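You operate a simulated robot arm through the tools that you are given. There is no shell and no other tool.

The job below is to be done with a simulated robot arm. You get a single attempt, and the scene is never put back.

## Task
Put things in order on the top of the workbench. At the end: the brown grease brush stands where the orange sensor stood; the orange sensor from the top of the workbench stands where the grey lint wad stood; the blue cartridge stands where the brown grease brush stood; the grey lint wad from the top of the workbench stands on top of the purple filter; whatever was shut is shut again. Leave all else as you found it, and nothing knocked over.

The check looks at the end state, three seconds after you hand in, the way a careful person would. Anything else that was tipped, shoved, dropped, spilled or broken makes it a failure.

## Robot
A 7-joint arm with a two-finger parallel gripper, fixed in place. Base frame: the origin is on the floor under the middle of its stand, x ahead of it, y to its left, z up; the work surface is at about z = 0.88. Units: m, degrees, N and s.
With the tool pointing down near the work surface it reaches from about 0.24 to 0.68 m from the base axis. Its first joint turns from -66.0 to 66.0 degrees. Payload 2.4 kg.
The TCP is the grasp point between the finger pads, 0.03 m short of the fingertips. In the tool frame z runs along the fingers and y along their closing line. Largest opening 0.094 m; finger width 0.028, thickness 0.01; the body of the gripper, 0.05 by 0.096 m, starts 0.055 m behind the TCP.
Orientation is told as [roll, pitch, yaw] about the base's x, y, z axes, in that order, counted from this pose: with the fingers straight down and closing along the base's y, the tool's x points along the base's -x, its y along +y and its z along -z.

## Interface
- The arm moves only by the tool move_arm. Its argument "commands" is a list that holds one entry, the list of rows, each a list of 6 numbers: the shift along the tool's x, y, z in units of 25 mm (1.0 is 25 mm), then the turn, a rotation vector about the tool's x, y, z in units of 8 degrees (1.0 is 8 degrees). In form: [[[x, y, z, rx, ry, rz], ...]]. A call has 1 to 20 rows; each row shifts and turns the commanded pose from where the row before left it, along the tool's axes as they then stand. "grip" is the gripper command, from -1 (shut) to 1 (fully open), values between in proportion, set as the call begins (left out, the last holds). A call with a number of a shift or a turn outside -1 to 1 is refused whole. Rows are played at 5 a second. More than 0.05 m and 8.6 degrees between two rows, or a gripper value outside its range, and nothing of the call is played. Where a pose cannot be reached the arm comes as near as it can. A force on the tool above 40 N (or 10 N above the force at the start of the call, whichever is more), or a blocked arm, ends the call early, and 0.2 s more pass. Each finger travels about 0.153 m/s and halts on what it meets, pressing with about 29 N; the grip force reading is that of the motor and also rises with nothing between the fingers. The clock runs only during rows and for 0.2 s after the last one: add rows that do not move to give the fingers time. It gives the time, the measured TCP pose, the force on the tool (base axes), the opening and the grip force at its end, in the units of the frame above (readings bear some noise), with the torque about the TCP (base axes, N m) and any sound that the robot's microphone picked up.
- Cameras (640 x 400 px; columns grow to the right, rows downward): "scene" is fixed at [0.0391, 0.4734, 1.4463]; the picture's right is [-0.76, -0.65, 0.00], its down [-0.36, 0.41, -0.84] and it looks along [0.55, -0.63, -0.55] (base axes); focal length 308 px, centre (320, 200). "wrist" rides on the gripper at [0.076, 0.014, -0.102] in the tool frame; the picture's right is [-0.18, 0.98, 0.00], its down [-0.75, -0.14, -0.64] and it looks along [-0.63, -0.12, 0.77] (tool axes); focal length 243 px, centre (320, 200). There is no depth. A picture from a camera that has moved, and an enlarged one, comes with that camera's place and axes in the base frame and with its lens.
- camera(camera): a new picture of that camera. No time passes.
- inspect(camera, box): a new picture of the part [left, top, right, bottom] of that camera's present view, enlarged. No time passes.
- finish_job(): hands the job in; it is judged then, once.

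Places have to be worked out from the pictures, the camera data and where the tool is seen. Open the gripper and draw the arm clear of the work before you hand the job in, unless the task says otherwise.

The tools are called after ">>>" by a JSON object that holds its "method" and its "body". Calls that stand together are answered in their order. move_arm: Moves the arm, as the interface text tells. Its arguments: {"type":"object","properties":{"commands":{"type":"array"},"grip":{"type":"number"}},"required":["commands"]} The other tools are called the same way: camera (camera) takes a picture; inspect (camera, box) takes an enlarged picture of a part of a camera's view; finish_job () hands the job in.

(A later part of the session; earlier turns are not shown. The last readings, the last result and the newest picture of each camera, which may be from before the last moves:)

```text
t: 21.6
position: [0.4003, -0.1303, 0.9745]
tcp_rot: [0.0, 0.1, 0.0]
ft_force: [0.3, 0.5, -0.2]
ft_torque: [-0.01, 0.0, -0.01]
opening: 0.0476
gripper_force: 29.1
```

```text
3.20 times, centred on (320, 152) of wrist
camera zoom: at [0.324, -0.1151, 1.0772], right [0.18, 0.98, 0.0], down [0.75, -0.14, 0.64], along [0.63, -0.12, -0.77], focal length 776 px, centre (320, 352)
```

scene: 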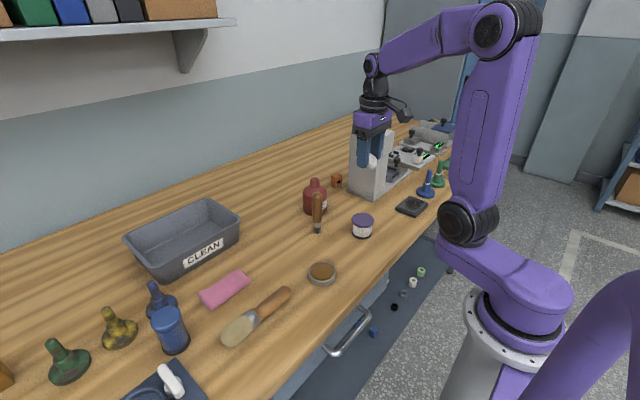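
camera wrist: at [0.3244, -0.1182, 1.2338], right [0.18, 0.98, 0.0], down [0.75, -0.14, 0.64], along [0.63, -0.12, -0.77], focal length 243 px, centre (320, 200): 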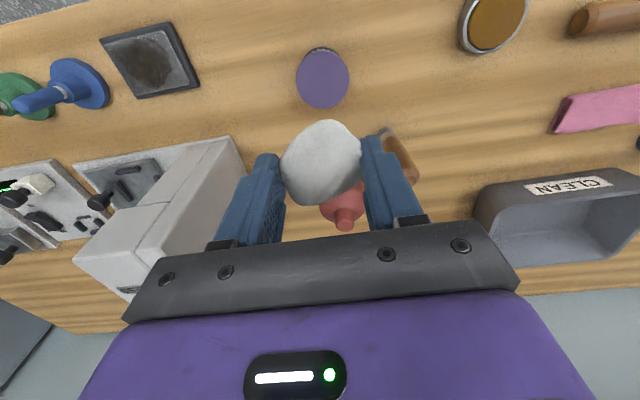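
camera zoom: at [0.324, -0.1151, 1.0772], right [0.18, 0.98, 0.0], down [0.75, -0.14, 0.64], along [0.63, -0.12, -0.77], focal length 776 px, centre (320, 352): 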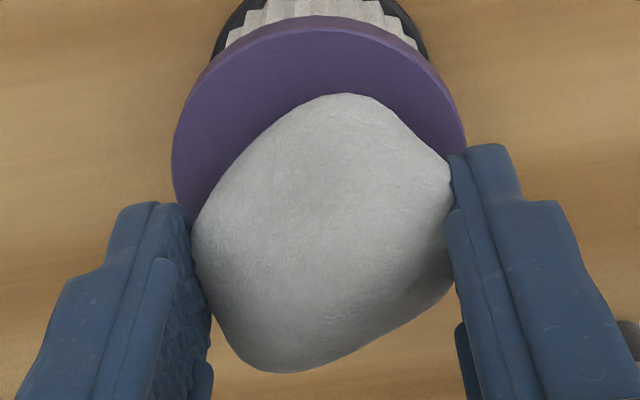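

The wad hangs roughly 12 mm above the cap and is centred over it. I lower in small steps and watch the vertical force for contact.

>>> {"method": "move_arm", "body": {"commands": [[[0, 0, 0.16, 0, 0, 0], [0, 0, 0.16, 0, 0, 0], [0, 0, 0, 0, 0, 0]]]}}

>>> {"method": "inspect", "body": {"camera": "scene", "box": [322, 190, 402, 240]}}

```text
t: 22.4
position: [0.401, -0.1299, 0.9681]
tcp_rot: [0.0, 0.0, 0.0]
ft_force: [-0.2, 0.2, 0.4]
ft_torque: [-0.02, 0.0, 0.02]
opening: 0.0472
gripper_force: 29.1
```

```text
8.00 times, centred on (362, 215) of scene
camera zoom: at [0.0391, 0.4734, 1.4463], right [-0.76, -0.65, 0.0], down [-0.36, 0.41, -0.84], along [0.55, -0.63, -0.55], focal length 2467 px, centre (-16, 80)
```

zoom: 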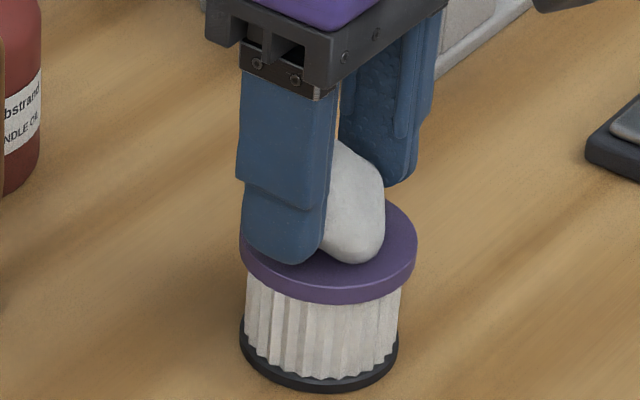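

No contact yet. I lower another 2 mm at a time.

>>> {"method": "move_arm", "body": {"commands": [[[0, 0, 0.08, 0, 0, 0], [0, 0, 0, 0, 0, 0]]]}}

>>> {"method": "move_arm", "body": {"commands": [[[0, 0, 0.08, 0, 0, 0], [0, 0, 0, 0, 0, 0]]]}}

>>> {"method": "inspect", "body": {"camera": "scene", "box": [322, 190, 402, 240]}}

```text
t: 23.0
position: [0.4013, -0.1303, 0.9669]
tcp_rot: [-0.1, -0.1, 0.1]
ft_force: [-2.9, 0.3, 23.2]
ft_torque: [-0.14, 0.0, -0.01]
opening: 0.0482
gripper_force: 29.5
```

```text
t: 23.5
position: [0.4014, -0.1287, 0.9653]
tcp_rot: [0.0, -0.3, 0.1]
ft_force: [-3.7, -0.1, 13.4]
ft_torque: [-0.02, 0.09, 0.01]
opening: 0.0488
gripper_force: 29.2
stopped in row 2: the force on the tool passed its limit at 41 N (the readings are from after the stop); the commanded pose is now the measured one
```

```text
8.00 times, centred on (362, 215) of scene
camera zoom: at [0.0389, 0.4735, 1.4463], right [-0.76, -0.65, 0.0], down [-0.36, 0.41, -0.84], along [0.55, -0.63, -0.55], focal length 2467 px, centre (-16, 80)
```

zoom: 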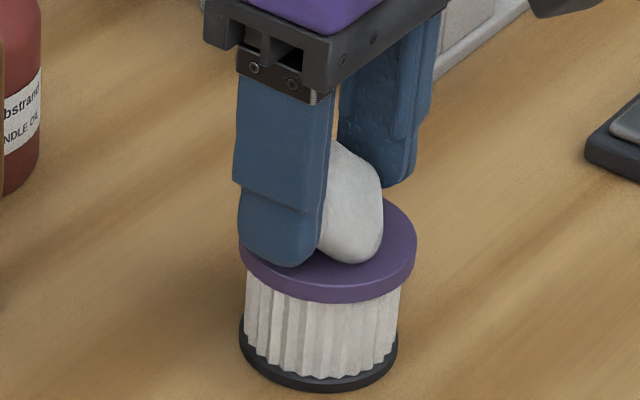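

Contact came at TCP z≈0.966 and the wad now rests on the cap with some residual push. I back off 1 mm to relieve it, then open the fingers moderately.

>>> {"method": "move_arm", "body": {"commands": [[[0, 0, -0.04, 0, 0, 0], [0, 0, 0, 0, 0, 0]]]}}

```text
t: 24.1
position: [0.4032, -0.1298, 0.9652]
tcp_rot: [-0.1, -0.3, 0.1]
ft_force: [-0.3, 0.3, -0.1]
ft_torque: [-0.02, 0.02, -0.01]
opening: 0.0488
gripper_force: 29.0
```

Force is now about zero. I open the fingers and check the wad stays put.

>>> {"method": "move_arm", "body": {"commands": [[[0, 0, 0, 0, 0, 0], [0, 0, 0, 0, 0, 0], [0, 0, 0, 0, 0, 0]]], "grip": 0.6}}

>>> {"method": "inspect", "body": {"camera": "scene", "box": [322, 190, 402, 240]}}

>>> {"method": "camera", "body": {"camera": "wrist"}}

```text
t: 24.9
position: [0.4021, -0.1314, 0.9656]
tcp_rot: [-0.2, -0.2, 0.1]
ft_force: [-0.2, 0.1, 0.1]
ft_torque: [0.0, 0.0, -0.02]
opening: 0.0754
gripper_force: 0.0
```

```text
8.00 times, centred on (362, 215) of scene
camera zoom: at [0.0391, 0.4734, 1.4463], right [-0.76, -0.65, 0.0], down [-0.36, 0.41, -0.84], along [0.55, -0.63, -0.55], focal length 2467 px, centre (-16, 80)
```

zoom: 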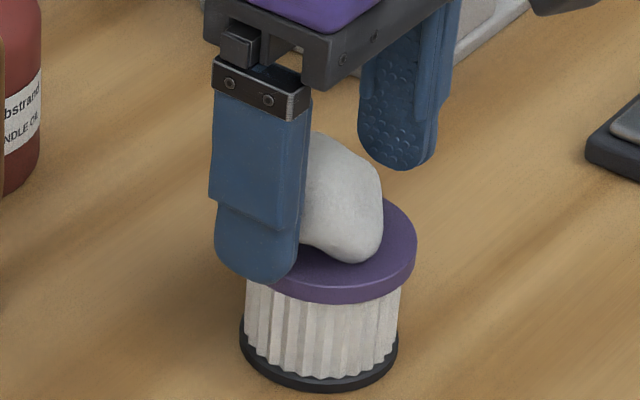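

```text
taken
camera wrist: at [0.3249, -0.1153, 1.0682], right [0.18, 0.98, 0.0], down [0.75, -0.14, 0.65], along [0.64, -0.12, -0.76], focal length 243 px, centre (320, 200)
```

wrist: 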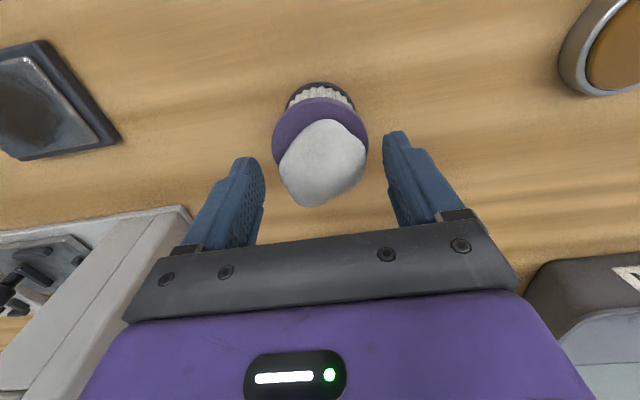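

The wad rests on the cap and did not move on release. I lift straight up to about z=1.16.

>>> {"method": "move_arm", "body": {"commands": [[[0, 0, -0.5, 0, 0, 0], [0, 0, -1, 0, 0, 0], [0, 0, -1, 0, 0, 0], [0, 0, -1, 0, 0, 0], [0, 0, -1, 0, 0, 0], [0, 0, -1, 0, 0, 0], [0, 0, -1, 0, 0, 0], [0, 0, -1, 0, 0, 0], [0, 0, -0.5, 0, 0, 0], [0, 0, 0, 0, 0, 0]]]}}

>>> {"method": "inspect", "body": {"camera": "scene", "box": [322, 190, 402, 240]}}

>>> {"method": "inspect", "body": {"camera": "wrist", "box": [240, 40, 400, 140]}}

>>> {"method": "camera", "body": {"camera": "wrist"}}

```text
t: 27.1
position: [0.4006, -0.1297, 1.1669]
tcp_rot: [-0.2, -0.3, 0.0]
ft_force: [1.2, 0.5, 0.1]
ft_torque: [-0.01, -0.03, 0.01]
opening: 0.0752
gripper_force: 0.1
```

```text
8.00 times, centred on (362, 215) of scene
camera zoom: at [0.0391, 0.4734, 1.4463], right [-0.76, -0.65, 0.0], down [-0.36, 0.41, -0.84], along [0.55, -0.63, -0.55], focal length 2467 px, centre (-16, 80)
```

zoom: 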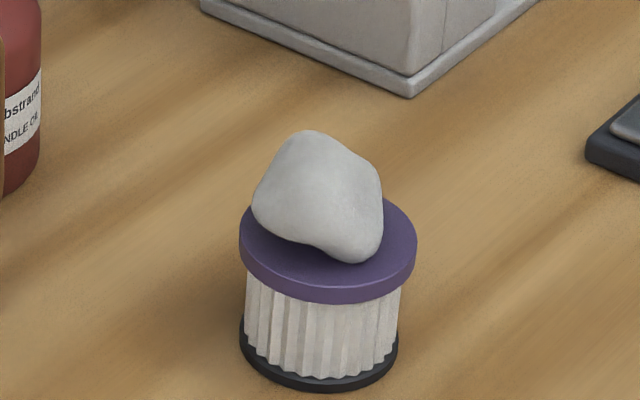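

```text
4.00 times, centred on (320, 90) of wrist
camera zoom: at [0.3233, -0.1153, 1.2686], right [0.18, 0.98, 0.0], down [0.75, -0.14, 0.65], along [0.64, -0.12, -0.76], focal length 970 px, centre (320, 640)
```

zoom: 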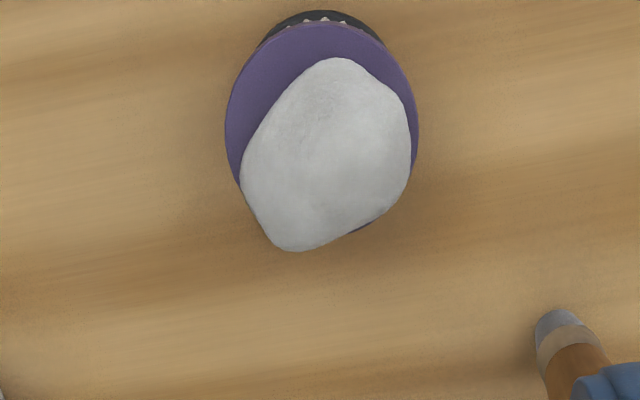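

```text
taken
camera wrist: at [0.3233, -0.1153, 1.2686], right [0.18, 0.98, 0.0], down [0.75, -0.14, 0.65], along [0.64, -0.12, -0.76], focal length 243 px, centre (320, 200)
```

wrist: 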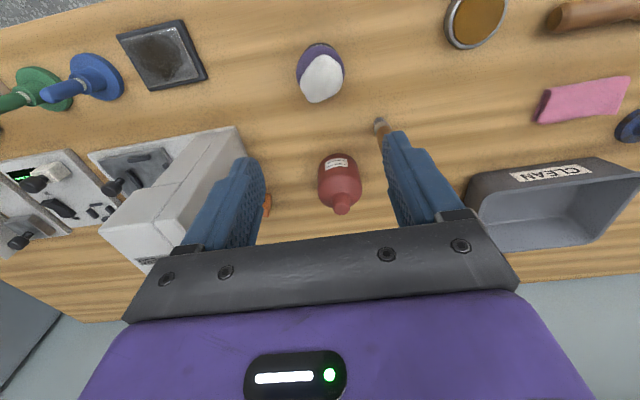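

The wad sits squarely on the filter. Next is the sensor; I move at safe height toward it to see its exact pose and the clearance to the grey machine.

>>> {"method": "move_arm", "body": {"commands": [[[-0.9, -0.4, 0, 0, 0, 0], [-0.9, -0.4, 0, 0, 0, 0], [-0.9, -0.4, 0, 0, 0, 0], [-0.9, -0.4, 0, 0, 0, 0], [-0.9, -0.4, 0, 0, 0, 0], [-0.9, -0.4, 0, 0, 0, 0], [-0.6, -0.4, 0, 0, 0, 0], [0, 0, 0, 0, 0, 0]]]}}

>>> {"method": "camera", "body": {"camera": "wrist"}}

>>> {"method": "camera", "body": {"camera": "scene"}}

```text
t: 28.9
position: [0.5496, -0.2004, 1.1675]
tcp_rot: [-0.1, -0.3, 0.0]
ft_force: [-0.2, -1.5, 0.3]
ft_torque: [-0.01, -0.01, -0.04]
opening: 0.0753
gripper_force: 0.1
```

```text
taken
camera wrist: at [0.4731, -0.1851, 1.2696], right [0.18, 0.98, 0.0], down [0.75, -0.14, 0.65], along [0.64, -0.12, -0.76], focal length 243 px, centre (320, 200)
```

wrist: 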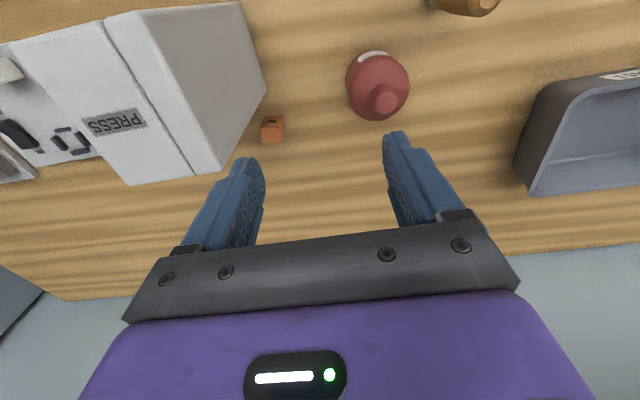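

```text
taken
```

scene: 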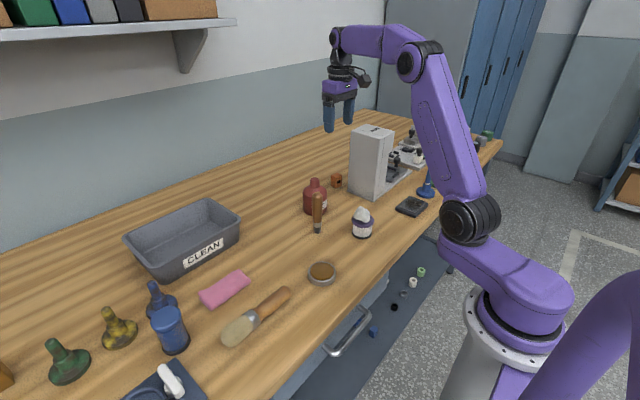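

>>> {"method": "inspect", "body": {"camera": "wrist", "box": [220, 60, 348, 140]}}

>>> {"method": "inspect", "body": {"camera": "wrist", "box": [240, 105, 304, 145]}}

>>> {"method": "inspect", "body": {"camera": "scene", "box": [316, 160, 380, 200]}}

>>> {"method": "inspect", "body": {"camera": "scene", "box": [342, 120, 422, 200]}}

```text
5.00 times, centred on (284, 100) of wrist
camera zoom: at [0.4731, -0.1851, 1.2696], right [0.18, 0.98, 0.0], down [0.75, -0.14, 0.65], along [0.64, -0.12, -0.76], focal length 1213 px, centre (500, 700)
```

zoom: 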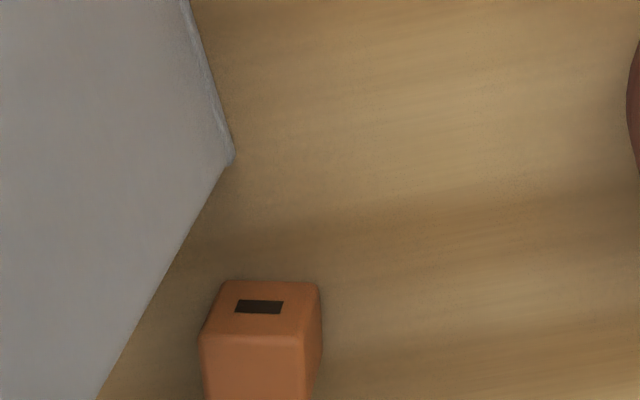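

```text
10.00 times, centred on (272, 125) of wrist
camera zoom: at [0.4731, -0.1851, 1.2696], right [0.18, 0.98, 0.0], down [0.75, -0.14, 0.65], along [0.64, -0.12, -0.76], focal length 2426 px, centre (800, 950)
```

zoom: 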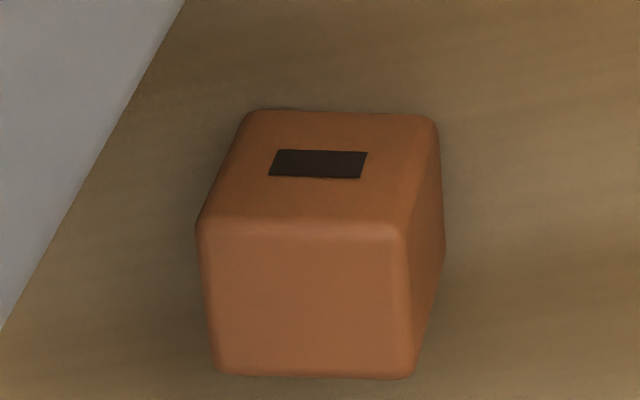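

```text
10.00 times, centred on (348, 180) of scene
camera zoom: at [0.0391, 0.4734, 1.4463], right [-0.76, -0.65, 0.0], down [-0.36, 0.41, -0.84], along [0.55, -0.63, -0.55], focal length 3083 px, centre (40, 400)
```

zoom: 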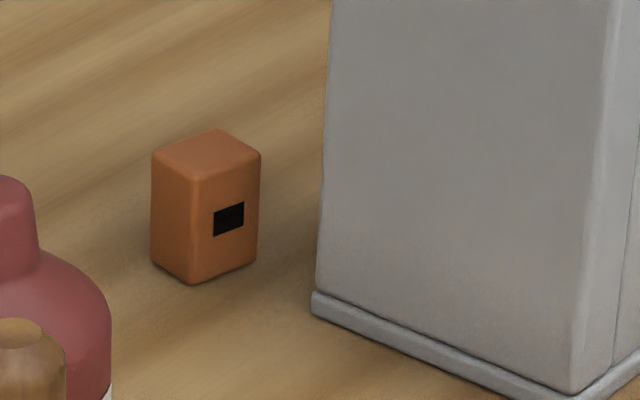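

```text
5.00 times, centred on (382, 160) of scene
camera zoom: at [0.0391, 0.4734, 1.4463], right [-0.76, -0.65, 0.0], down [-0.36, 0.41, -0.84], along [0.55, -0.63, -0.55], focal length 1542 px, centre (10, 400)
```

zoom: 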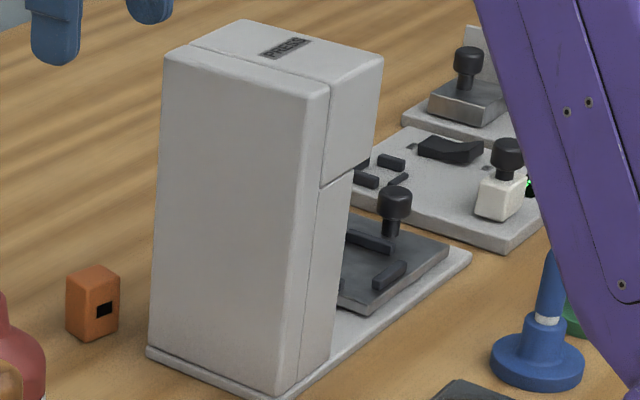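

The sensor's centre is near (0.616,-0.290), its footprint about 22×28 mm and 44 mm tall, only about 4 cm from the press (corner near (0.565,-0.287), top about z=1.10). I zoom in on the arm itself to judge wrist and forearm clearance beside the press.

>>> {"method": "inspect", "body": {"camera": "scene", "box": [300, 10, 460, 110]}}

>>> {"method": "inspect", "body": {"camera": "scene", "box": [310, 60, 420, 200]}}

```text
4.00 times, centred on (380, 60) of scene
camera zoom: at [0.0391, 0.4734, 1.4463], right [-0.76, -0.65, 0.0], down [-0.36, 0.41, -0.84], along [0.55, -0.63, -0.55], focal length 1233 px, centre (80, 760)
```

zoom: 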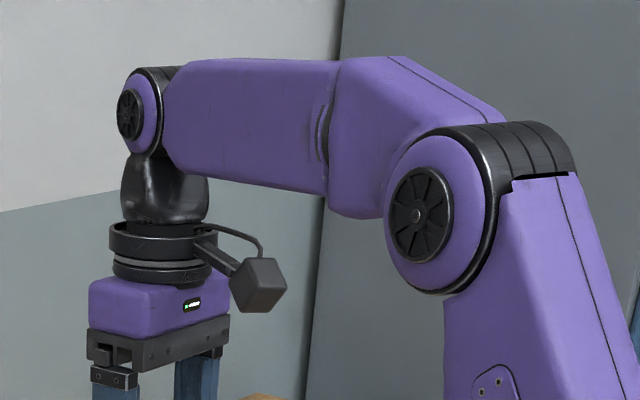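

```text
2.86 times, centred on (365, 130) of scene
camera zoom: at [0.0391, 0.4734, 1.4463], right [-0.76, -0.65, 0.0], down [-0.36, 0.41, -0.84], along [0.55, -0.63, -0.55], focal length 881 px, centre (191, 400)
```

zoom: 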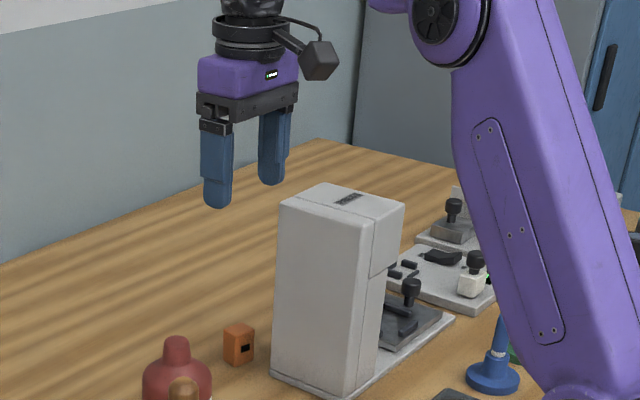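

The forearm would graze the press with a vertical tool there, so I plan to grip the sensor with the fingers closing along x and the wrist leaned about 15° toward +y, away from the press. I turn the tool here at height first: yaw -90°, then tilt.

>>> {"method": "move_arm", "body": {"commands": [[[0, 0, 0, 0, 0, 1], [0, 0, 0, 0, 0, 1], [0, 0, 0, 0, 0, 1], [0, 0, 0, 0, 0, 1], [0, 0, 0, 0, 0, 1], [0, 0, 0, 0, 0, 1], [0, 0, 0, 0, 0, 1], [0, 0, 0, 0, 0, 1], [0, 0, 0, 0, 0, 1], [0, 0, 0, 0, 0, 1], [0, 0, 0, 0, 0, 1], [0, 0, 0, 0, 0, 0.25], [0, 0, 0, 0, 0, 0]]], "grip": 0.36}}

>>> {"method": "camera", "body": {"camera": "wrist"}}

>>> {"method": "camera", "body": {"camera": "scene"}}

```text
t: 31.7
position: [0.5508, -0.1999, 1.1661]
tcp_rot: [0.3, -0.1, -90.0]
ft_force: [0.0, -0.3, 0.7]
ft_torque: [-0.01, -0.01, -0.03]
opening: 0.0639
gripper_force: 0.0
```

```text
taken
camera wrist: at [0.5642, -0.123, 1.2693], right [0.98, -0.18, 0.01], down [-0.14, -0.75, 0.64], along [-0.11, -0.63, -0.77], focal length 243 px, centre (320, 200)
```

wrist: 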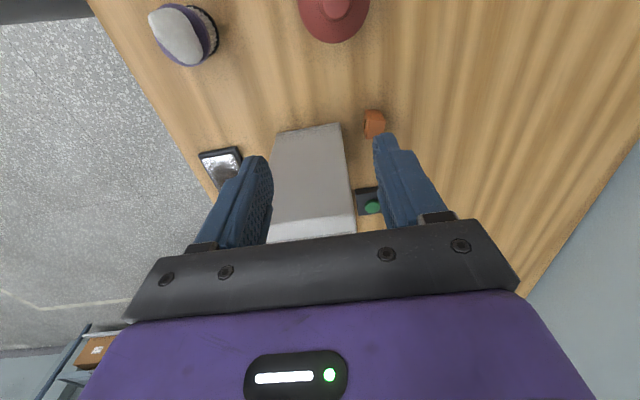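

```text
taken
```

scene: 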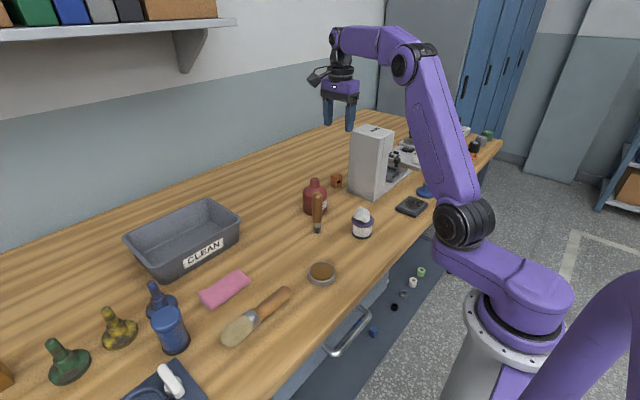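

Yaw is -90° as planned. Now I tilt 15° (wrist toward +y) and move to a staging point near (0.612,-0.22,1.10) between bottle and press.

>>> {"method": "move_arm", "body": {"commands": [[[0, 0, 0, 0, -0.9375, 0], [0, 0, 0, 0, -0.9375, 0], [-0.03, 0.813, 0.92, 0, 0, 0], [-0.03, 0.813, 0.92, 0, 0, 0], [-0.03, 0.813, 0.92, 0, 0, 0], [0, 0, 0, 0, 0, 0]]]}}

>>> {"method": "camera", "body": {"camera": "wrist"}}

>>> {"method": "inspect", "body": {"camera": "scene", "box": [280, 60, 440, 220]}}

```text
t: 33.1
position: [0.6145, -0.2187, 1.1002]
tcp_rot: [0.3, -15.1, -90.1]
ft_force: [0.4, 0.6, 0.5]
ft_torque: [-0.03, 0.03, 0.02]
opening: 0.0638
gripper_force: 0.1
```

```text
taken
camera wrist: at [0.6272, -0.1178, 1.1797], right [0.98, -0.18, 0.05], down [-0.15, -0.56, 0.82], along [-0.11, -0.81, -0.58], focal length 243 px, centre (320, 200)
```

wrist: 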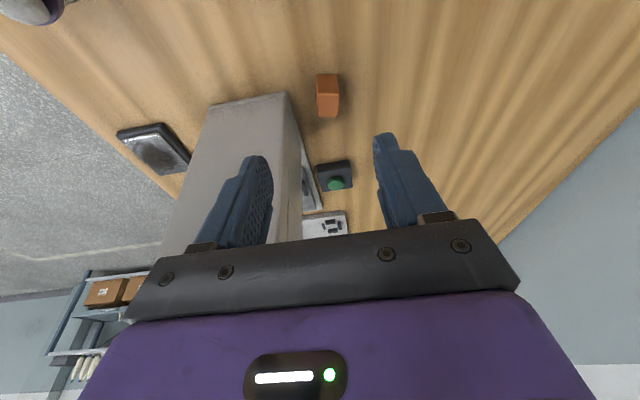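

```text
2.50 times, centred on (360, 140) of scene
camera zoom: at [0.0391, 0.4734, 1.4463], right [-0.76, -0.65, 0.0], down [-0.36, 0.41, -0.84], along [0.55, -0.63, -0.55], focal length 771 px, centre (220, 350)
```

zoom: 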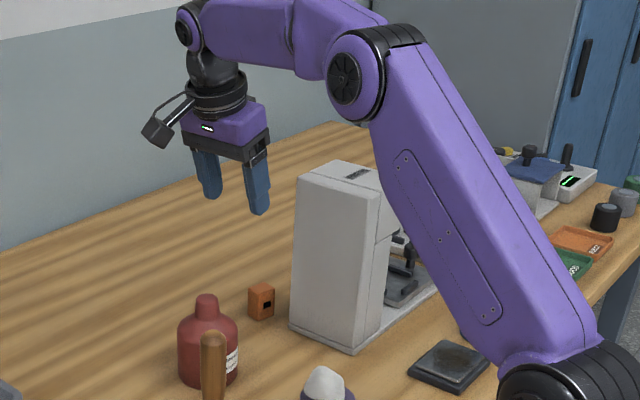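

The tilt is right (tool leaning as planned) and the staging point is reached. I zoom in on the sensor from here to refine its place.

>>> {"method": "inspect", "body": {"camera": "wrist", "box": [280, 60, 376, 120]}}

>>> {"method": "inspect", "body": {"camera": "wrist", "box": [180, 60, 420, 210]}}

```text
6.67 times, centred on (328, 90) of wrist
camera zoom: at [0.6272, -0.1178, 1.1797], right [0.98, -0.18, 0.05], down [-0.15, -0.56, 0.82], along [-0.11, -0.81, -0.58], focal length 1618 px, centre (267, 933)
```

zoom: 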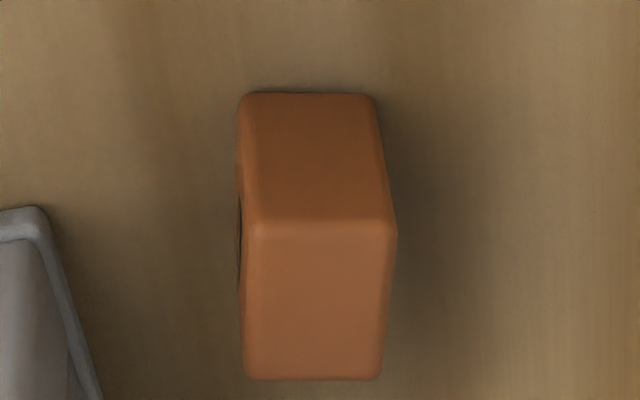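

```text
2.67 times, centred on (300, 135) of wrist
camera zoom: at [0.6272, -0.1178, 1.1797], right [0.98, -0.18, 0.05], down [-0.15, -0.56, 0.82], along [-0.11, -0.81, -0.58], focal length 647 px, centre (373, 373)
```

zoom: 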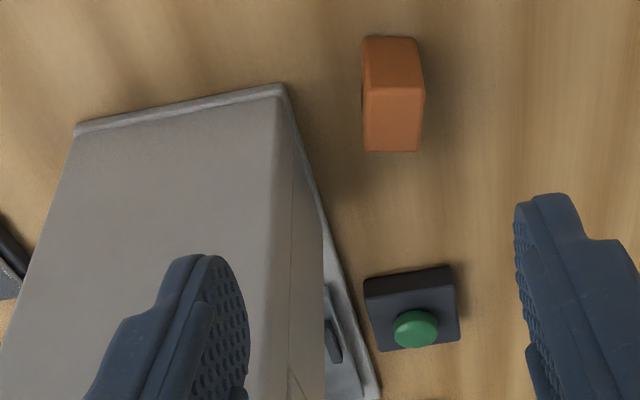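

The sensor centres near (0.618,-0.288) with yaw about -10°, and the press edge is at x≈0.567. I approach to z≈1.02 above it with the TCP offset 7 mm in +x to keep the gripper body clear of the press.

>>> {"method": "move_arm", "body": {"commands": [[[-0.4235, 0.105, 0.942, 0, 0, 0], [-0.4235, 0.105, 0.942, 0, 0, 0], [-0.4235, 0.105, 0.942, 0, 0, 0], [-0.4235, 0.105, 0.942, 0, 0, 0], [0, 0, 0, 0, 0, 0]]]}}

>>> {"method": "camera", "body": {"camera": "wrist"}}

>>> {"method": "inspect", "body": {"camera": "scene", "box": [280, 80, 440, 220]}}

```text
t: 34.3
position: [0.6229, -0.2864, 1.0215]
tcp_rot: [0.2, -15.1, -90.0]
ft_force: [0.3, -1.3, 0.2]
ft_torque: [0.02, -0.02, -0.04]
opening: 0.0641
gripper_force: 0.0
```

```text
taken
camera wrist: at [0.6359, -0.1857, 1.0999], right [0.98, -0.18, 0.05], down [-0.15, -0.56, 0.82], along [-0.11, -0.81, -0.58], focal length 243 px, centre (320, 200)
```

wrist: 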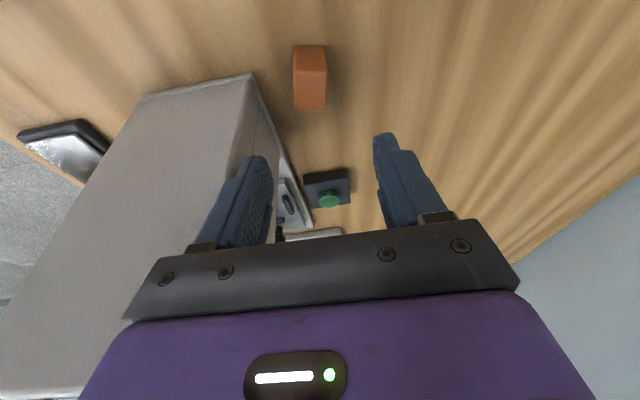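

```text
2.86 times, centred on (360, 150) of scene
camera zoom: at [0.0391, 0.4734, 1.4463], right [-0.76, -0.65, 0.0], down [-0.36, 0.41, -0.84], along [0.55, -0.63, -0.55], focal length 881 px, centre (206, 343)
```

zoom: 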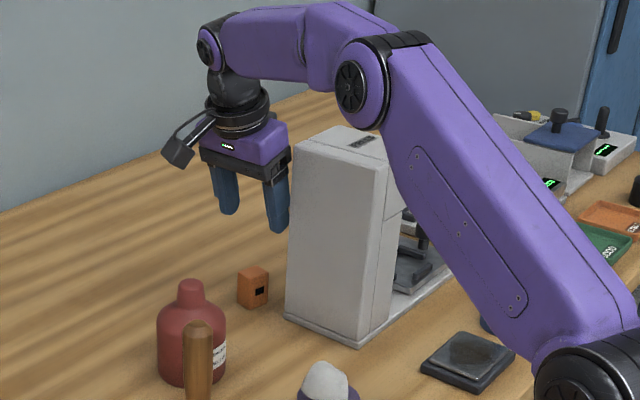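

The sensor still reads (0.6186,-0.287); the arm is clear of the press. I lower another 5 cm and look again before straddling it.

>>> {"method": "move_arm", "body": {"commands": [[[0.288, 0.04, 0.958, 0, 0, 0], [0.288, 0.04, 0.958, 0, 0, 0], [0, 0, 0, 0, 0, 0]]]}}

>>> {"method": "camera", "body": {"camera": "wrist"}}

>>> {"method": "inspect", "body": {"camera": "scene", "box": [300, 110, 396, 200]}}

```text
t: 35.1
position: [0.6249, -0.2847, 0.9725]
tcp_rot: [0.3, -15.2, -90.0]
ft_force: [0.2, -1.1, 0.3]
ft_torque: [-0.01, 0.02, -0.01]
opening: 0.0641
gripper_force: 0.0
```

```text
taken
camera wrist: at [0.6385, -0.1828, 1.0515], right [0.98, -0.18, 0.05], down [-0.14, -0.56, 0.82], along [-0.11, -0.81, -0.58], focal length 243 px, centre (320, 200)
```

wrist: 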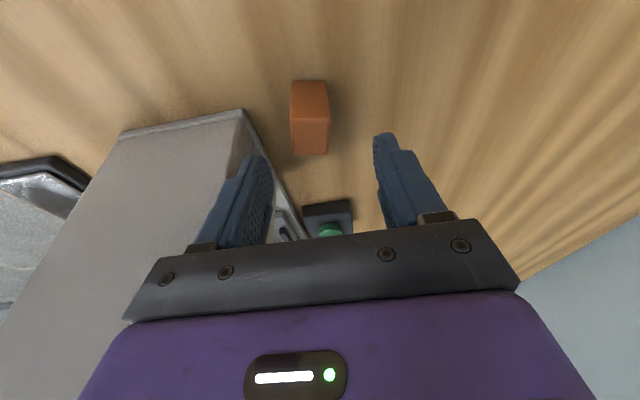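

```text
4.44 times, centred on (348, 155) of scene
camera zoom: at [0.0391, 0.4734, 1.4463], right [-0.76, -0.65, 0.0], down [-0.36, 0.41, -0.84], along [0.55, -0.63, -0.55], focal length 1370 px, centre (196, 400)
```

zoom: 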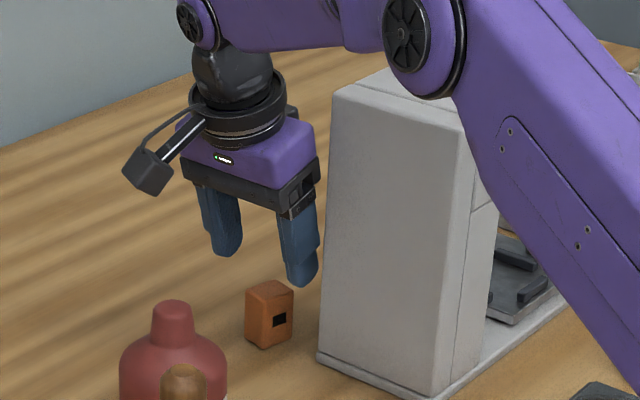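

Clear so far; the sensor sits between the finger lines, slightly toward the press side as intended. I lower the last 5 cm to straddle it.

>>> {"method": "move_arm", "body": {"commands": [[[0.174, 0, 0.65, 0, 0, 0], [0.174, 0, 0.65, 0, 0, 0], [0.174, 0, 0.65, 0, 0, 0], [0, 0, 0, 0, 0, 0]]]}}

>>> {"method": "camera", "body": {"camera": "wrist"}}

>>> {"method": "inspect", "body": {"camera": "scene", "box": [300, 110, 396, 200]}}

```text
t: 36.1
position: [0.6237, -0.2846, 0.9225]
tcp_rot: [0.3, -15.1, -90.1]
ft_force: [0.4, -0.1, 0.2]
ft_torque: [0.01, 0.01, -0.02]
opening: 0.0638
gripper_force: 0.1
```

```text
taken
camera wrist: at [0.6384, -0.1842, 1.0014], right [0.98, -0.18, 0.05], down [-0.14, -0.56, 0.82], along [-0.11, -0.81, -0.58], focal length 243 px, centre (320, 200)
```

wrist: 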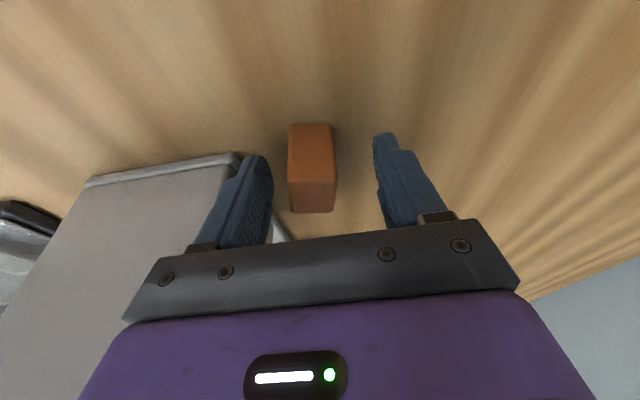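

```text
4.44 times, centred on (348, 155) of scene
camera zoom: at [0.0391, 0.4734, 1.4463], right [-0.76, -0.65, 0.0], down [-0.36, 0.41, -0.84], along [0.55, -0.63, -0.55], focal length 1370 px, centre (196, 400)
```

zoom: 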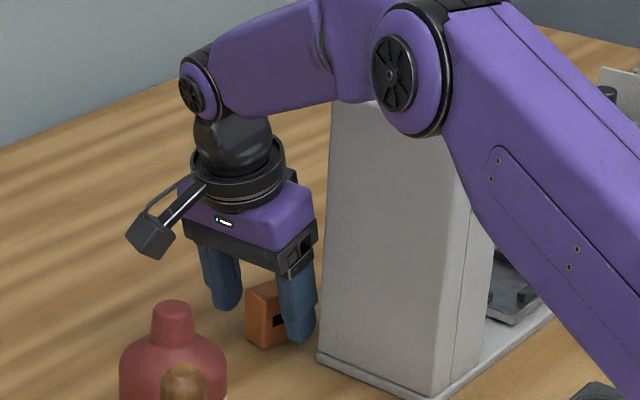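

No contact, and the sensor is between the fingers. I close in small steps so the near finger eases the sensor to the middle rather than striking it.

>>> {"method": "move_arm", "body": {"commands": [[[0, 0, 0, 0, 0, 0]]], "grip": 0.06}}

>>> {"method": "move_arm", "body": {"commands": [[[0, 0, 0, 0, 0, 0]]], "grip": -0.1}}

>>> {"method": "move_arm", "body": {"commands": [[[0, 0, 0, 0, 0, 0]]], "grip": -0.23}}

>>> {"method": "move_arm", "body": {"commands": [[[0, 0, 0, 0, 0, 0], [0, 0, 0, 0, 0, 0], [0, 0, 0, 0, 0, 0]]], "grip": -1}}

>>> {"method": "camera", "body": {"camera": "wrist"}}

>>> {"method": "inspect", "body": {"camera": "scene", "box": [300, 110, 396, 200]}}

```text
t: 36.5
position: [0.6255, -0.2852, 0.9236]
tcp_rot: [0.3, -15.1, -90.0]
ft_force: [-0.2, 0.4, -0.3]
ft_torque: [0.02, -0.01, -0.03]
opening: 0.0498
gripper_force: 0.0
```

```text
t: 36.9
position: [0.6254, -0.2858, 0.9225]
tcp_rot: [0.3, -15.0, -90.0]
ft_force: [-0.5, -0.5, 0.1]
ft_torque: [-0.02, -0.03, 0.01]
opening: 0.0422
gripper_force: 0.0
```

```text
t: 37.3
position: [0.6252, -0.2848, 0.9223]
tcp_rot: [0.4, -15.0, -90.0]
ft_force: [-0.2, 0.4, 1.2]
ft_torque: [0.01, -0.01, 0.0]
opening: 0.0363
gripper_force: 0.1
```

```text
t: 38.1
position: [0.6259, -0.2835, 0.9225]
tcp_rot: [0.3, -15.1, -90.0]
ft_force: [-0.3, -0.5, 0.6]
ft_torque: [0.02, 0.03, -0.02]
opening: 0.0296
gripper_force: 29.2
```

```text
taken
camera wrist: at [0.6385, -0.184, 1.0016], right [0.98, -0.18, 0.05], down [-0.14, -0.56, 0.82], along [-0.11, -0.81, -0.58], focal length 243 px, centre (320, 200)
```

wrist: 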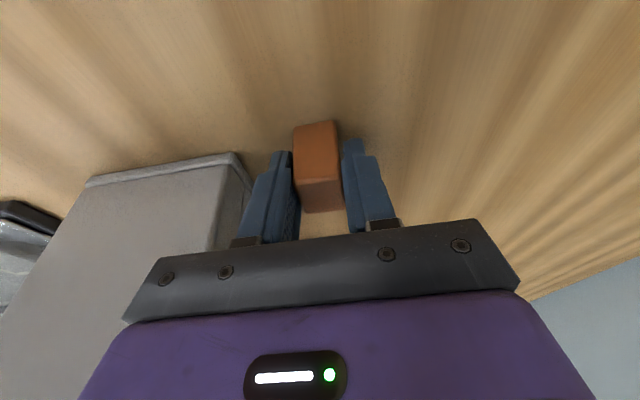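

```text
4.44 times, centred on (348, 155) of scene
camera zoom: at [0.0391, 0.4734, 1.4463], right [-0.76, -0.65, 0.0], down [-0.36, 0.41, -0.84], along [0.55, -0.63, -0.55], focal length 1370 px, centre (196, 400)
```

zoom: 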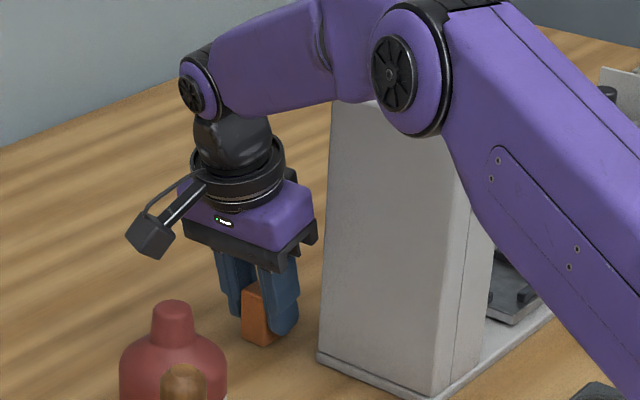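

The sensor is held (opening 29.6 mm), upright and aligned with the fingers. I lift it straight up 10 cm and check.

>>> {"method": "move_arm", "body": {"commands": [[[-0.104, 0, -0.387, 0, 0, 0], [-0.207, 0, -0.773, 0, 0, 0], [-0.207, 0, -0.773, 0, 0, 0], [-0.207, 0, -0.773, 0, 0, 0], [-0.207, 0, -0.773, 0, 0, 0], [-0.104, 0, -0.387, 0, 0, 0], [0, 0, 0, 0, 0, 0]]]}}

>>> {"method": "inspect", "body": {"camera": "scene", "box": [300, 100, 396, 190]}}

```text
t: 39.7
position: [0.6245, -0.2858, 1.0227]
tcp_rot: [0.3, -15.1, -90.0]
ft_force: [-0.7, 1.0, -1.7]
ft_torque: [0.0, 0.01, -0.01]
opening: 0.0294
gripper_force: 29.1
```

```text
4.44 times, centred on (348, 145) of scene
camera zoom: at [0.0391, 0.4734, 1.4463], right [-0.76, -0.65, 0.0], down [-0.36, 0.41, -0.84], along [0.55, -0.63, -0.55], focal length 1370 px, centre (196, 444)
```

zoom: 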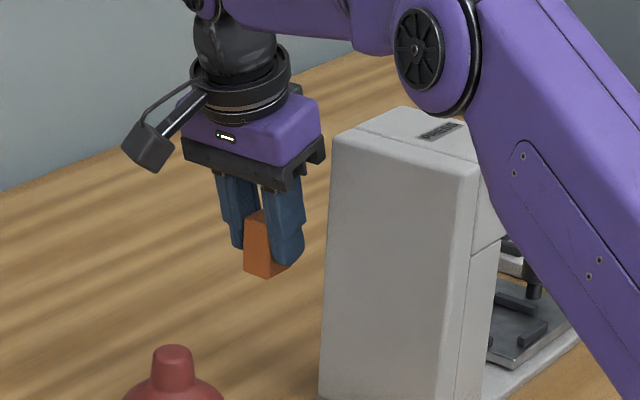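

The sensor is lifted and upright. I retreat diagonally up away from the press, then carry it over the bottle to above the wad's old spot.

>>> {"method": "move_arm", "body": {"commands": [[[0.421, -0.13, -0.941, 0, 0, 0], [0.421, -0.13, -0.941, 0, 0, 0], [0.421, -0.13, -0.941, 0, 0, 0], [0.421, -0.13, -0.941, 0, 0, 0], [0.89, -0.116, -0.239, 0, 0, 0], [0.89, -0.116, -0.239, 0, 0, 0], [0.89, -0.116, -0.239, 0, 0, 0], [0.89, -0.116, -0.239, 0, 0, 0], [0.89, -0.116, -0.239, 0, 0, 0], [0.89, -0.116, -0.239, 0, 0, 0], [0.89, -0.116, -0.239, 0, 0, 0], [0.89, -0.116, -0.239, 0, 0, 0], [0.89, -0.116, -0.239, 0, 0, 0], [0.89, -0.116, -0.239, 0, 0, 0], [0.89, -0.116, -0.239, 0, 0, 0], [0, 0, 0, 0, 0, 0]]]}}

>>> {"method": "camera", "body": {"camera": "wrist"}}

>>> {"method": "camera", "body": {"camera": "scene"}}

```text
t: 43.1
position: [0.5795, 0.033, 1.1026]
tcp_rot: [0.3, -15.1, -90.1]
ft_force: [-0.4, 0.0, -0.7]
ft_torque: [-0.02, 0.0, 0.0]
opening: 0.0296
gripper_force: 29.2
```

```text
taken
camera wrist: at [0.5934, 0.1344, 1.1814], right [0.98, -0.18, 0.05], down [-0.15, -0.56, 0.82], along [-0.12, -0.81, -0.58], focal length 243 px, centre (320, 200)
```

wrist: 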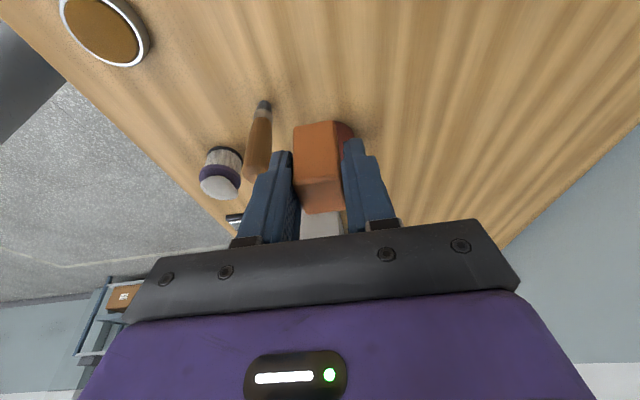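

```text
taken
```

scene: 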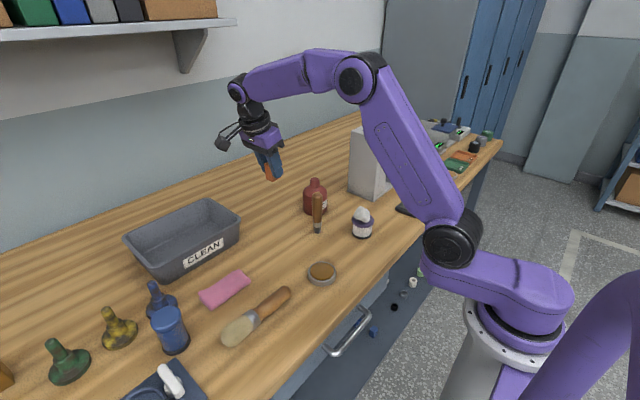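

Everything else is undisturbed and the sensor hangs over the wad's old spot. I lower it most of the way, keeping the same tilt so it stays upright.

>>> {"method": "move_arm", "body": {"commands": [[[0.2305, 0, 0.86, 0, 0, 0], [0.2305, 0, 0.86, 0, 0, 0], [0.2305, 0, 0.86, 0, 0, 0], [0.2305, 0, 0.86, 0, 0, 0], [0.2305, 0, 0.86, 0, 0, 0], [0.2305, 0, 0.86, 0, 0, 0], [0, 0, 0, 0, 0, 0]]]}}

>>> {"method": "inspect", "body": {"camera": "scene", "box": [200, 160, 328, 250]}}

>>> {"method": "camera", "body": {"camera": "wrist"}}

```text
t: 44.7
position: [0.5827, 0.0324, 0.9689]
tcp_rot: [0.2, -15.2, -90.0]
ft_force: [-0.1, -0.4, -0.2]
ft_torque: [0.02, 0.03, -0.02]
opening: 0.0296
gripper_force: 29.2
```

```text
4.44 times, centred on (264, 205) of scene
camera zoom: at [0.0391, 0.4734, 1.4463], right [-0.76, -0.65, 0.0], down [-0.36, 0.41, -0.84], along [0.55, -0.63, -0.55], focal length 1370 px, centre (569, 178)
```

zoom: 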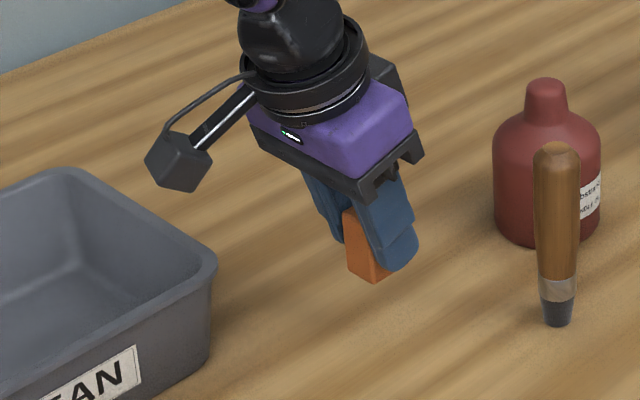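

```text
taken
camera wrist: at [0.5954, 0.1338, 1.0474], right [0.98, -0.18, 0.05], down [-0.14, -0.56, 0.82], along [-0.11, -0.81, -0.58], focal length 243 px, centre (320, 200)
```

wrist: 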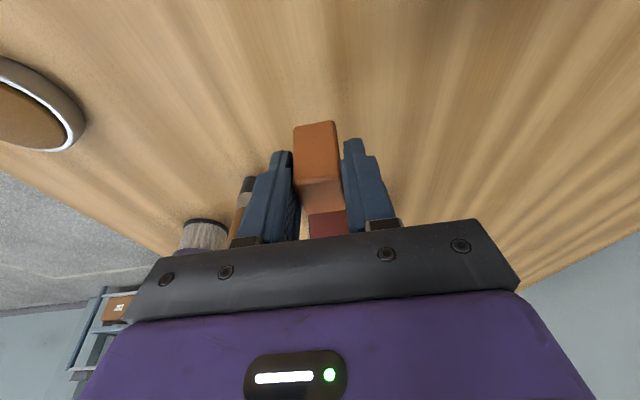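

The camera housing clears the bin rim. I lower to just above contact (sensor bottom about 3 mm off the bench).

>>> {"method": "move_arm", "body": {"commands": [[[0.2225, -0.04, 0.83, 0, 0, 0], [0.2225, -0.04, 0.83, 0, 0, 0], [0, 0, 0, 0, 0, 0]]]}}

>>> {"method": "inspect", "body": {"camera": "scene", "box": [200, 160, 328, 250]}}

```text
t: 45.5
position: [0.5796, 0.0332, 0.9263]
tcp_rot: [0.3, -15.1, -90.0]
ft_force: [0.0, 0.4, 0.2]
ft_torque: [0.0, 0.0, -0.01]
opening: 0.0295
gripper_force: 29.0
```

```text
4.44 times, centred on (264, 205) of scene
camera zoom: at [0.0391, 0.4734, 1.4463], right [-0.76, -0.65, 0.0], down [-0.36, 0.41, -0.84], along [0.55, -0.63, -0.55], focal length 1370 px, centre (569, 178)
```

zoom: 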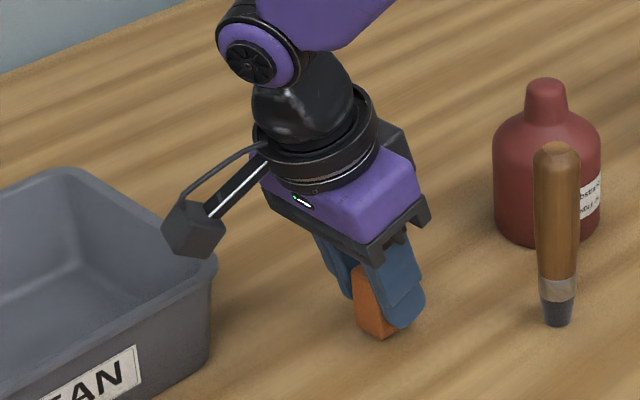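

Nearly down, no contact yet. I lower in 1.5 mm steps, checking force after each.

>>> {"method": "move_arm", "body": {"commands": [[[0.0155, 0, 0.058, 0, 0, 0], [0, 0, 0, 0, 0, 0]]]}}

```text
t: 46.1
position: [0.5797, 0.033, 0.9234]
tcp_rot: [0.3, -15.1, -90.0]
ft_force: [-0.2, -0.3, -0.5]
ft_torque: [-0.02, -0.01, 0.0]
opening: 0.0295
gripper_force: 28.8
```

>>> {"method": "move_arm", "body": {"commands": [[[0.0105, 0, 0.039, 0, 0, 0], [0, 0, 0, 0, 0, 0]]]}}

```text
t: 46.7
position: [0.5788, 0.0342, 0.922]
tcp_rot: [0.2, -15.1, -90.1]
ft_force: [-1.2, -0.6, -0.9]
ft_torque: [-0.02, 0.0, 0.01]
opening: 0.0297
gripper_force: 29.1
```

Still no contact force at TCP z≈0.922. One more millimetre down.

>>> {"method": "move_arm", "body": {"commands": [[[0.0105, 0, 0.039, 0, 0, 0], [0, 0, 0, 0, 0, 0]]]}}

```text
t: 47.3
position: [0.578, 0.0329, 0.9227]
tcp_rot: [0.4, -15.2, -90.1]
ft_force: [-1.0, 0.5, 9.1]
ft_torque: [-0.05, 0.06, 0.0]
opening: 0.0294
gripper_force: 28.9
```

Contact at 9 N: the sensor is standing on the bench. I open the fingers to about 50 mm.

>>> {"method": "move_arm", "body": {"commands": [[[0, 0, 0, 0, 0, 0], [0, 0, 0, 0, 0, 0], [0, 0, 0, 0, 0, 0]]], "grip": 0.1}}

>>> {"method": "camera", "body": {"camera": "wrist"}}

>>> {"method": "inspect", "body": {"camera": "scene", "box": [200, 160, 328, 250]}}

```text
t: 48.1
position: [0.5796, 0.0344, 0.922]
tcp_rot: [0.4, -15.2, -90.0]
ft_force: [0.3, 0.6, 0.4]
ft_torque: [0.04, 0.01, 0.01]
opening: 0.0518
gripper_force: 0.1
```

```text
taken
camera wrist: at [0.5917, 0.1344, 1.0007], right [0.98, -0.18, 0.05], down [-0.14, -0.56, 0.82], along [-0.11, -0.81, -0.58], focal length 243 px, centre (320, 200)
```

wrist: 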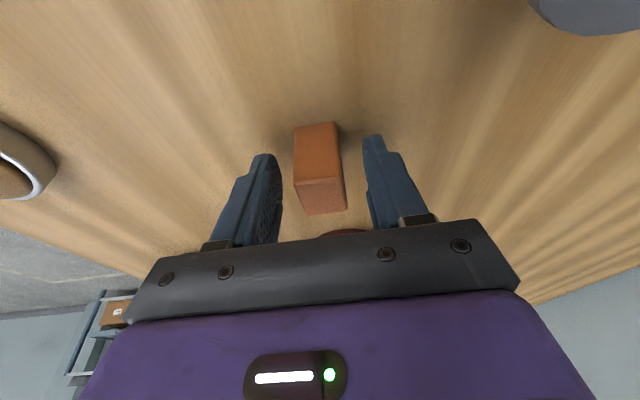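

```text
4.44 times, centred on (264, 205) of scene
camera zoom: at [0.0391, 0.4734, 1.4463], right [-0.76, -0.65, 0.0], down [-0.36, 0.41, -0.84], along [0.55, -0.63, -0.55], focal length 1370 px, centre (569, 178)
```

zoom: 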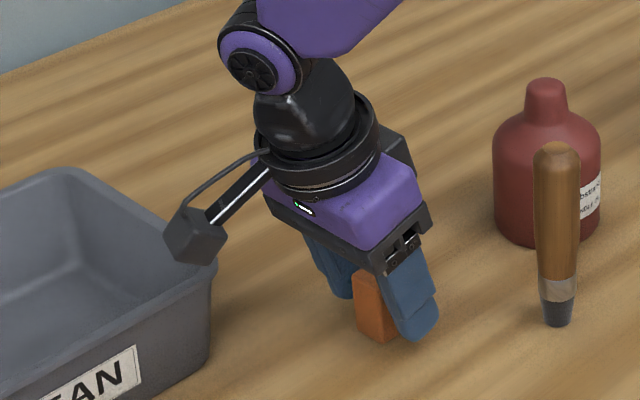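

The sensor stands free. I lift straight up 20 cm, then take the tilt out.

>>> {"method": "move_arm", "body": {"commands": [[[-0.13, 0, -0.483, 0, 0, 0], [-0.259, 0, -0.966, 0, 0, 0], [-0.259, 0, -0.966, 0, 0, 0], [-0.259, 0, -0.966, 0, 0, 0], [-0.259, 0, -0.966, 0, 0, 0], [-0.259, 0, -0.966, 0, 0, 0], [-0.259, 0, -0.966, 0, 0, 0], [-0.259, 0, -0.966, 0, 0, 0], [0, 0, 0, 0, 0.9375, 0], [0, 0, 0, 0, 0.9375, 0], [0, 0, 0, 0, 0, 0]]]}}

>>> {"method": "camera", "body": {"camera": "wrist"}}

>>> {"method": "inspect", "body": {"camera": "scene", "box": [240, 180, 400, 280]}}

```text
t: 50.5
position: [0.5758, 0.0326, 1.107]
tcp_rot: [0.3, 0.0, -89.9]
ft_force: [0.2, 1.1, -0.3]
ft_torque: [0.01, 0.0, -0.02]
opening: 0.0516
gripper_force: 0.0
```

```text
taken
camera wrist: at [0.5901, 0.1101, 1.211], right [0.98, -0.18, 0.0], down [-0.14, -0.75, 0.64], along [-0.11, -0.63, -0.77], focal length 243 px, centre (320, 200)
```

wrist: 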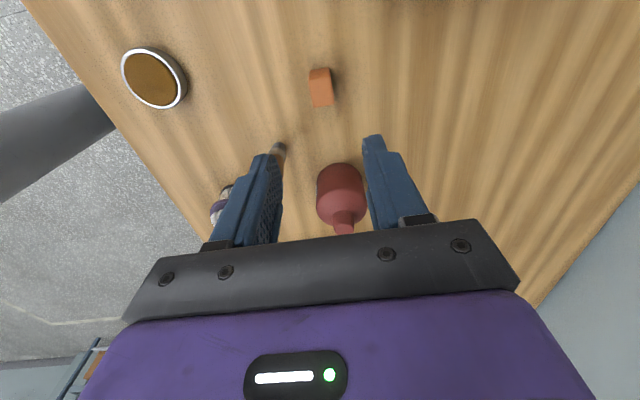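

```text
4.00 times, centred on (320, 230) of scene
camera zoom: at [0.0391, 0.4734, 1.4463], right [-0.76, -0.65, 0.0], down [-0.36, 0.41, -0.84], along [0.55, -0.63, -0.55], focal length 1233 px, centre (320, 80)
```

zoom: 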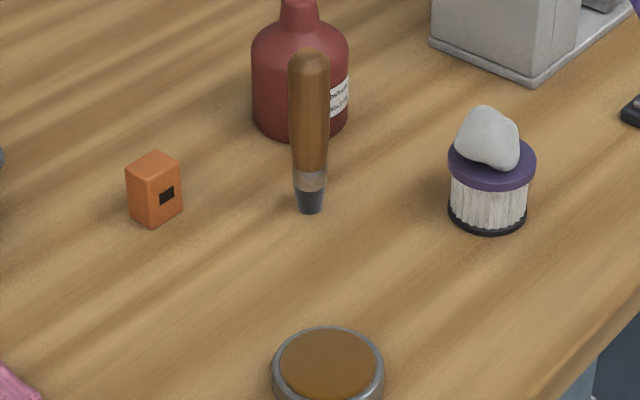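

The sensor stands upright at the wad's old place and the wad is still on the filter. Next the brush: I open to about 60 mm, fly above it near (0.495,-0.047) at z≈1.15, and turn the tool to yaw -20° (which suits the later placing beside the press).

>>> {"method": "move_arm", "body": {"commands": [[[0, 0, -0.9, 0, 0, 0], [0, 0, -0.9, 0, 0, 0], [-0.79, -0.81, 0, 0, 0, 0], [-0.79, -0.81, 0, 0, 0, 0], [-0.79, -0.81, 0, 0, 0, 0], [-0.79, -0.81, 0, 0, 0, 0], [0, 0, 0, 0, 0, -1], [0, 0, 0, 0, 0, -1], [0, 0, 0, 0, 0, -1], [0, 0, 0, 0, 0, -1], [0, 0, 0, 0, 0, -1], [0, 0, 0, 0, 0, -1], [0, 0, 0, 0, 0, -1], [0, 0, 0, 0, 0, -1], [0, 0, 0, 0, 0, -0.75], [0, 0, 0, 0, 0, 0]]], "grip": 0.28}}

>>> {"method": "camera", "body": {"camera": "wrist"}}

>>> {"method": "inspect", "body": {"camera": "wrist", "box": [240, 60, 400, 160]}}

```text
t: 53.9
position: [0.4974, -0.0454, 1.1526]
tcp_rot: [0.0, -0.3, -19.8]
ft_force: [-0.7, 0.0, 0.4]
ft_torque: [0.05, 0.0, 0.02]
opening: 0.0602
gripper_force: 0.1
```

```text
taken
camera wrist: at [0.4291, -0.0052, 1.2546], right [0.51, 0.86, 0.0], down [0.66, -0.39, 0.65], along [0.56, -0.33, -0.76], focal length 243 px, centre (320, 200)
```

wrist: 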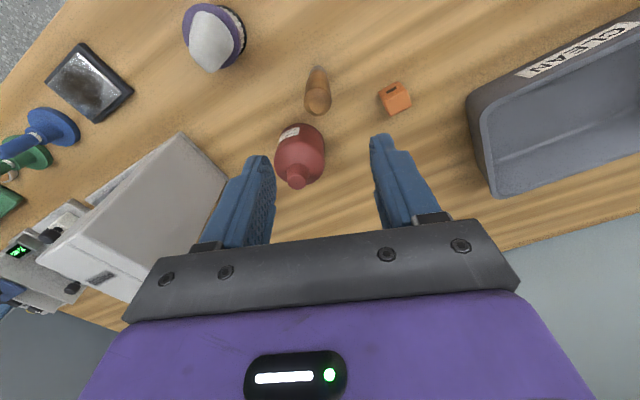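

```text
4.00 times, centred on (320, 110) of wrist
camera zoom: at [0.4291, -0.0052, 1.2546], right [0.51, 0.86, 0.0], down [0.66, -0.39, 0.65], along [0.56, -0.33, -0.76], focal length 970 px, centre (320, 560)
```

zoom: 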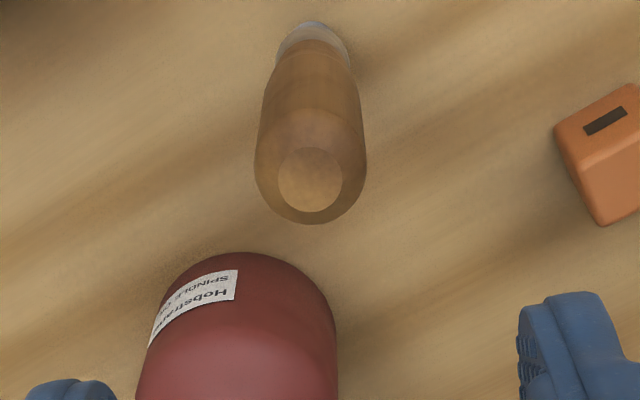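

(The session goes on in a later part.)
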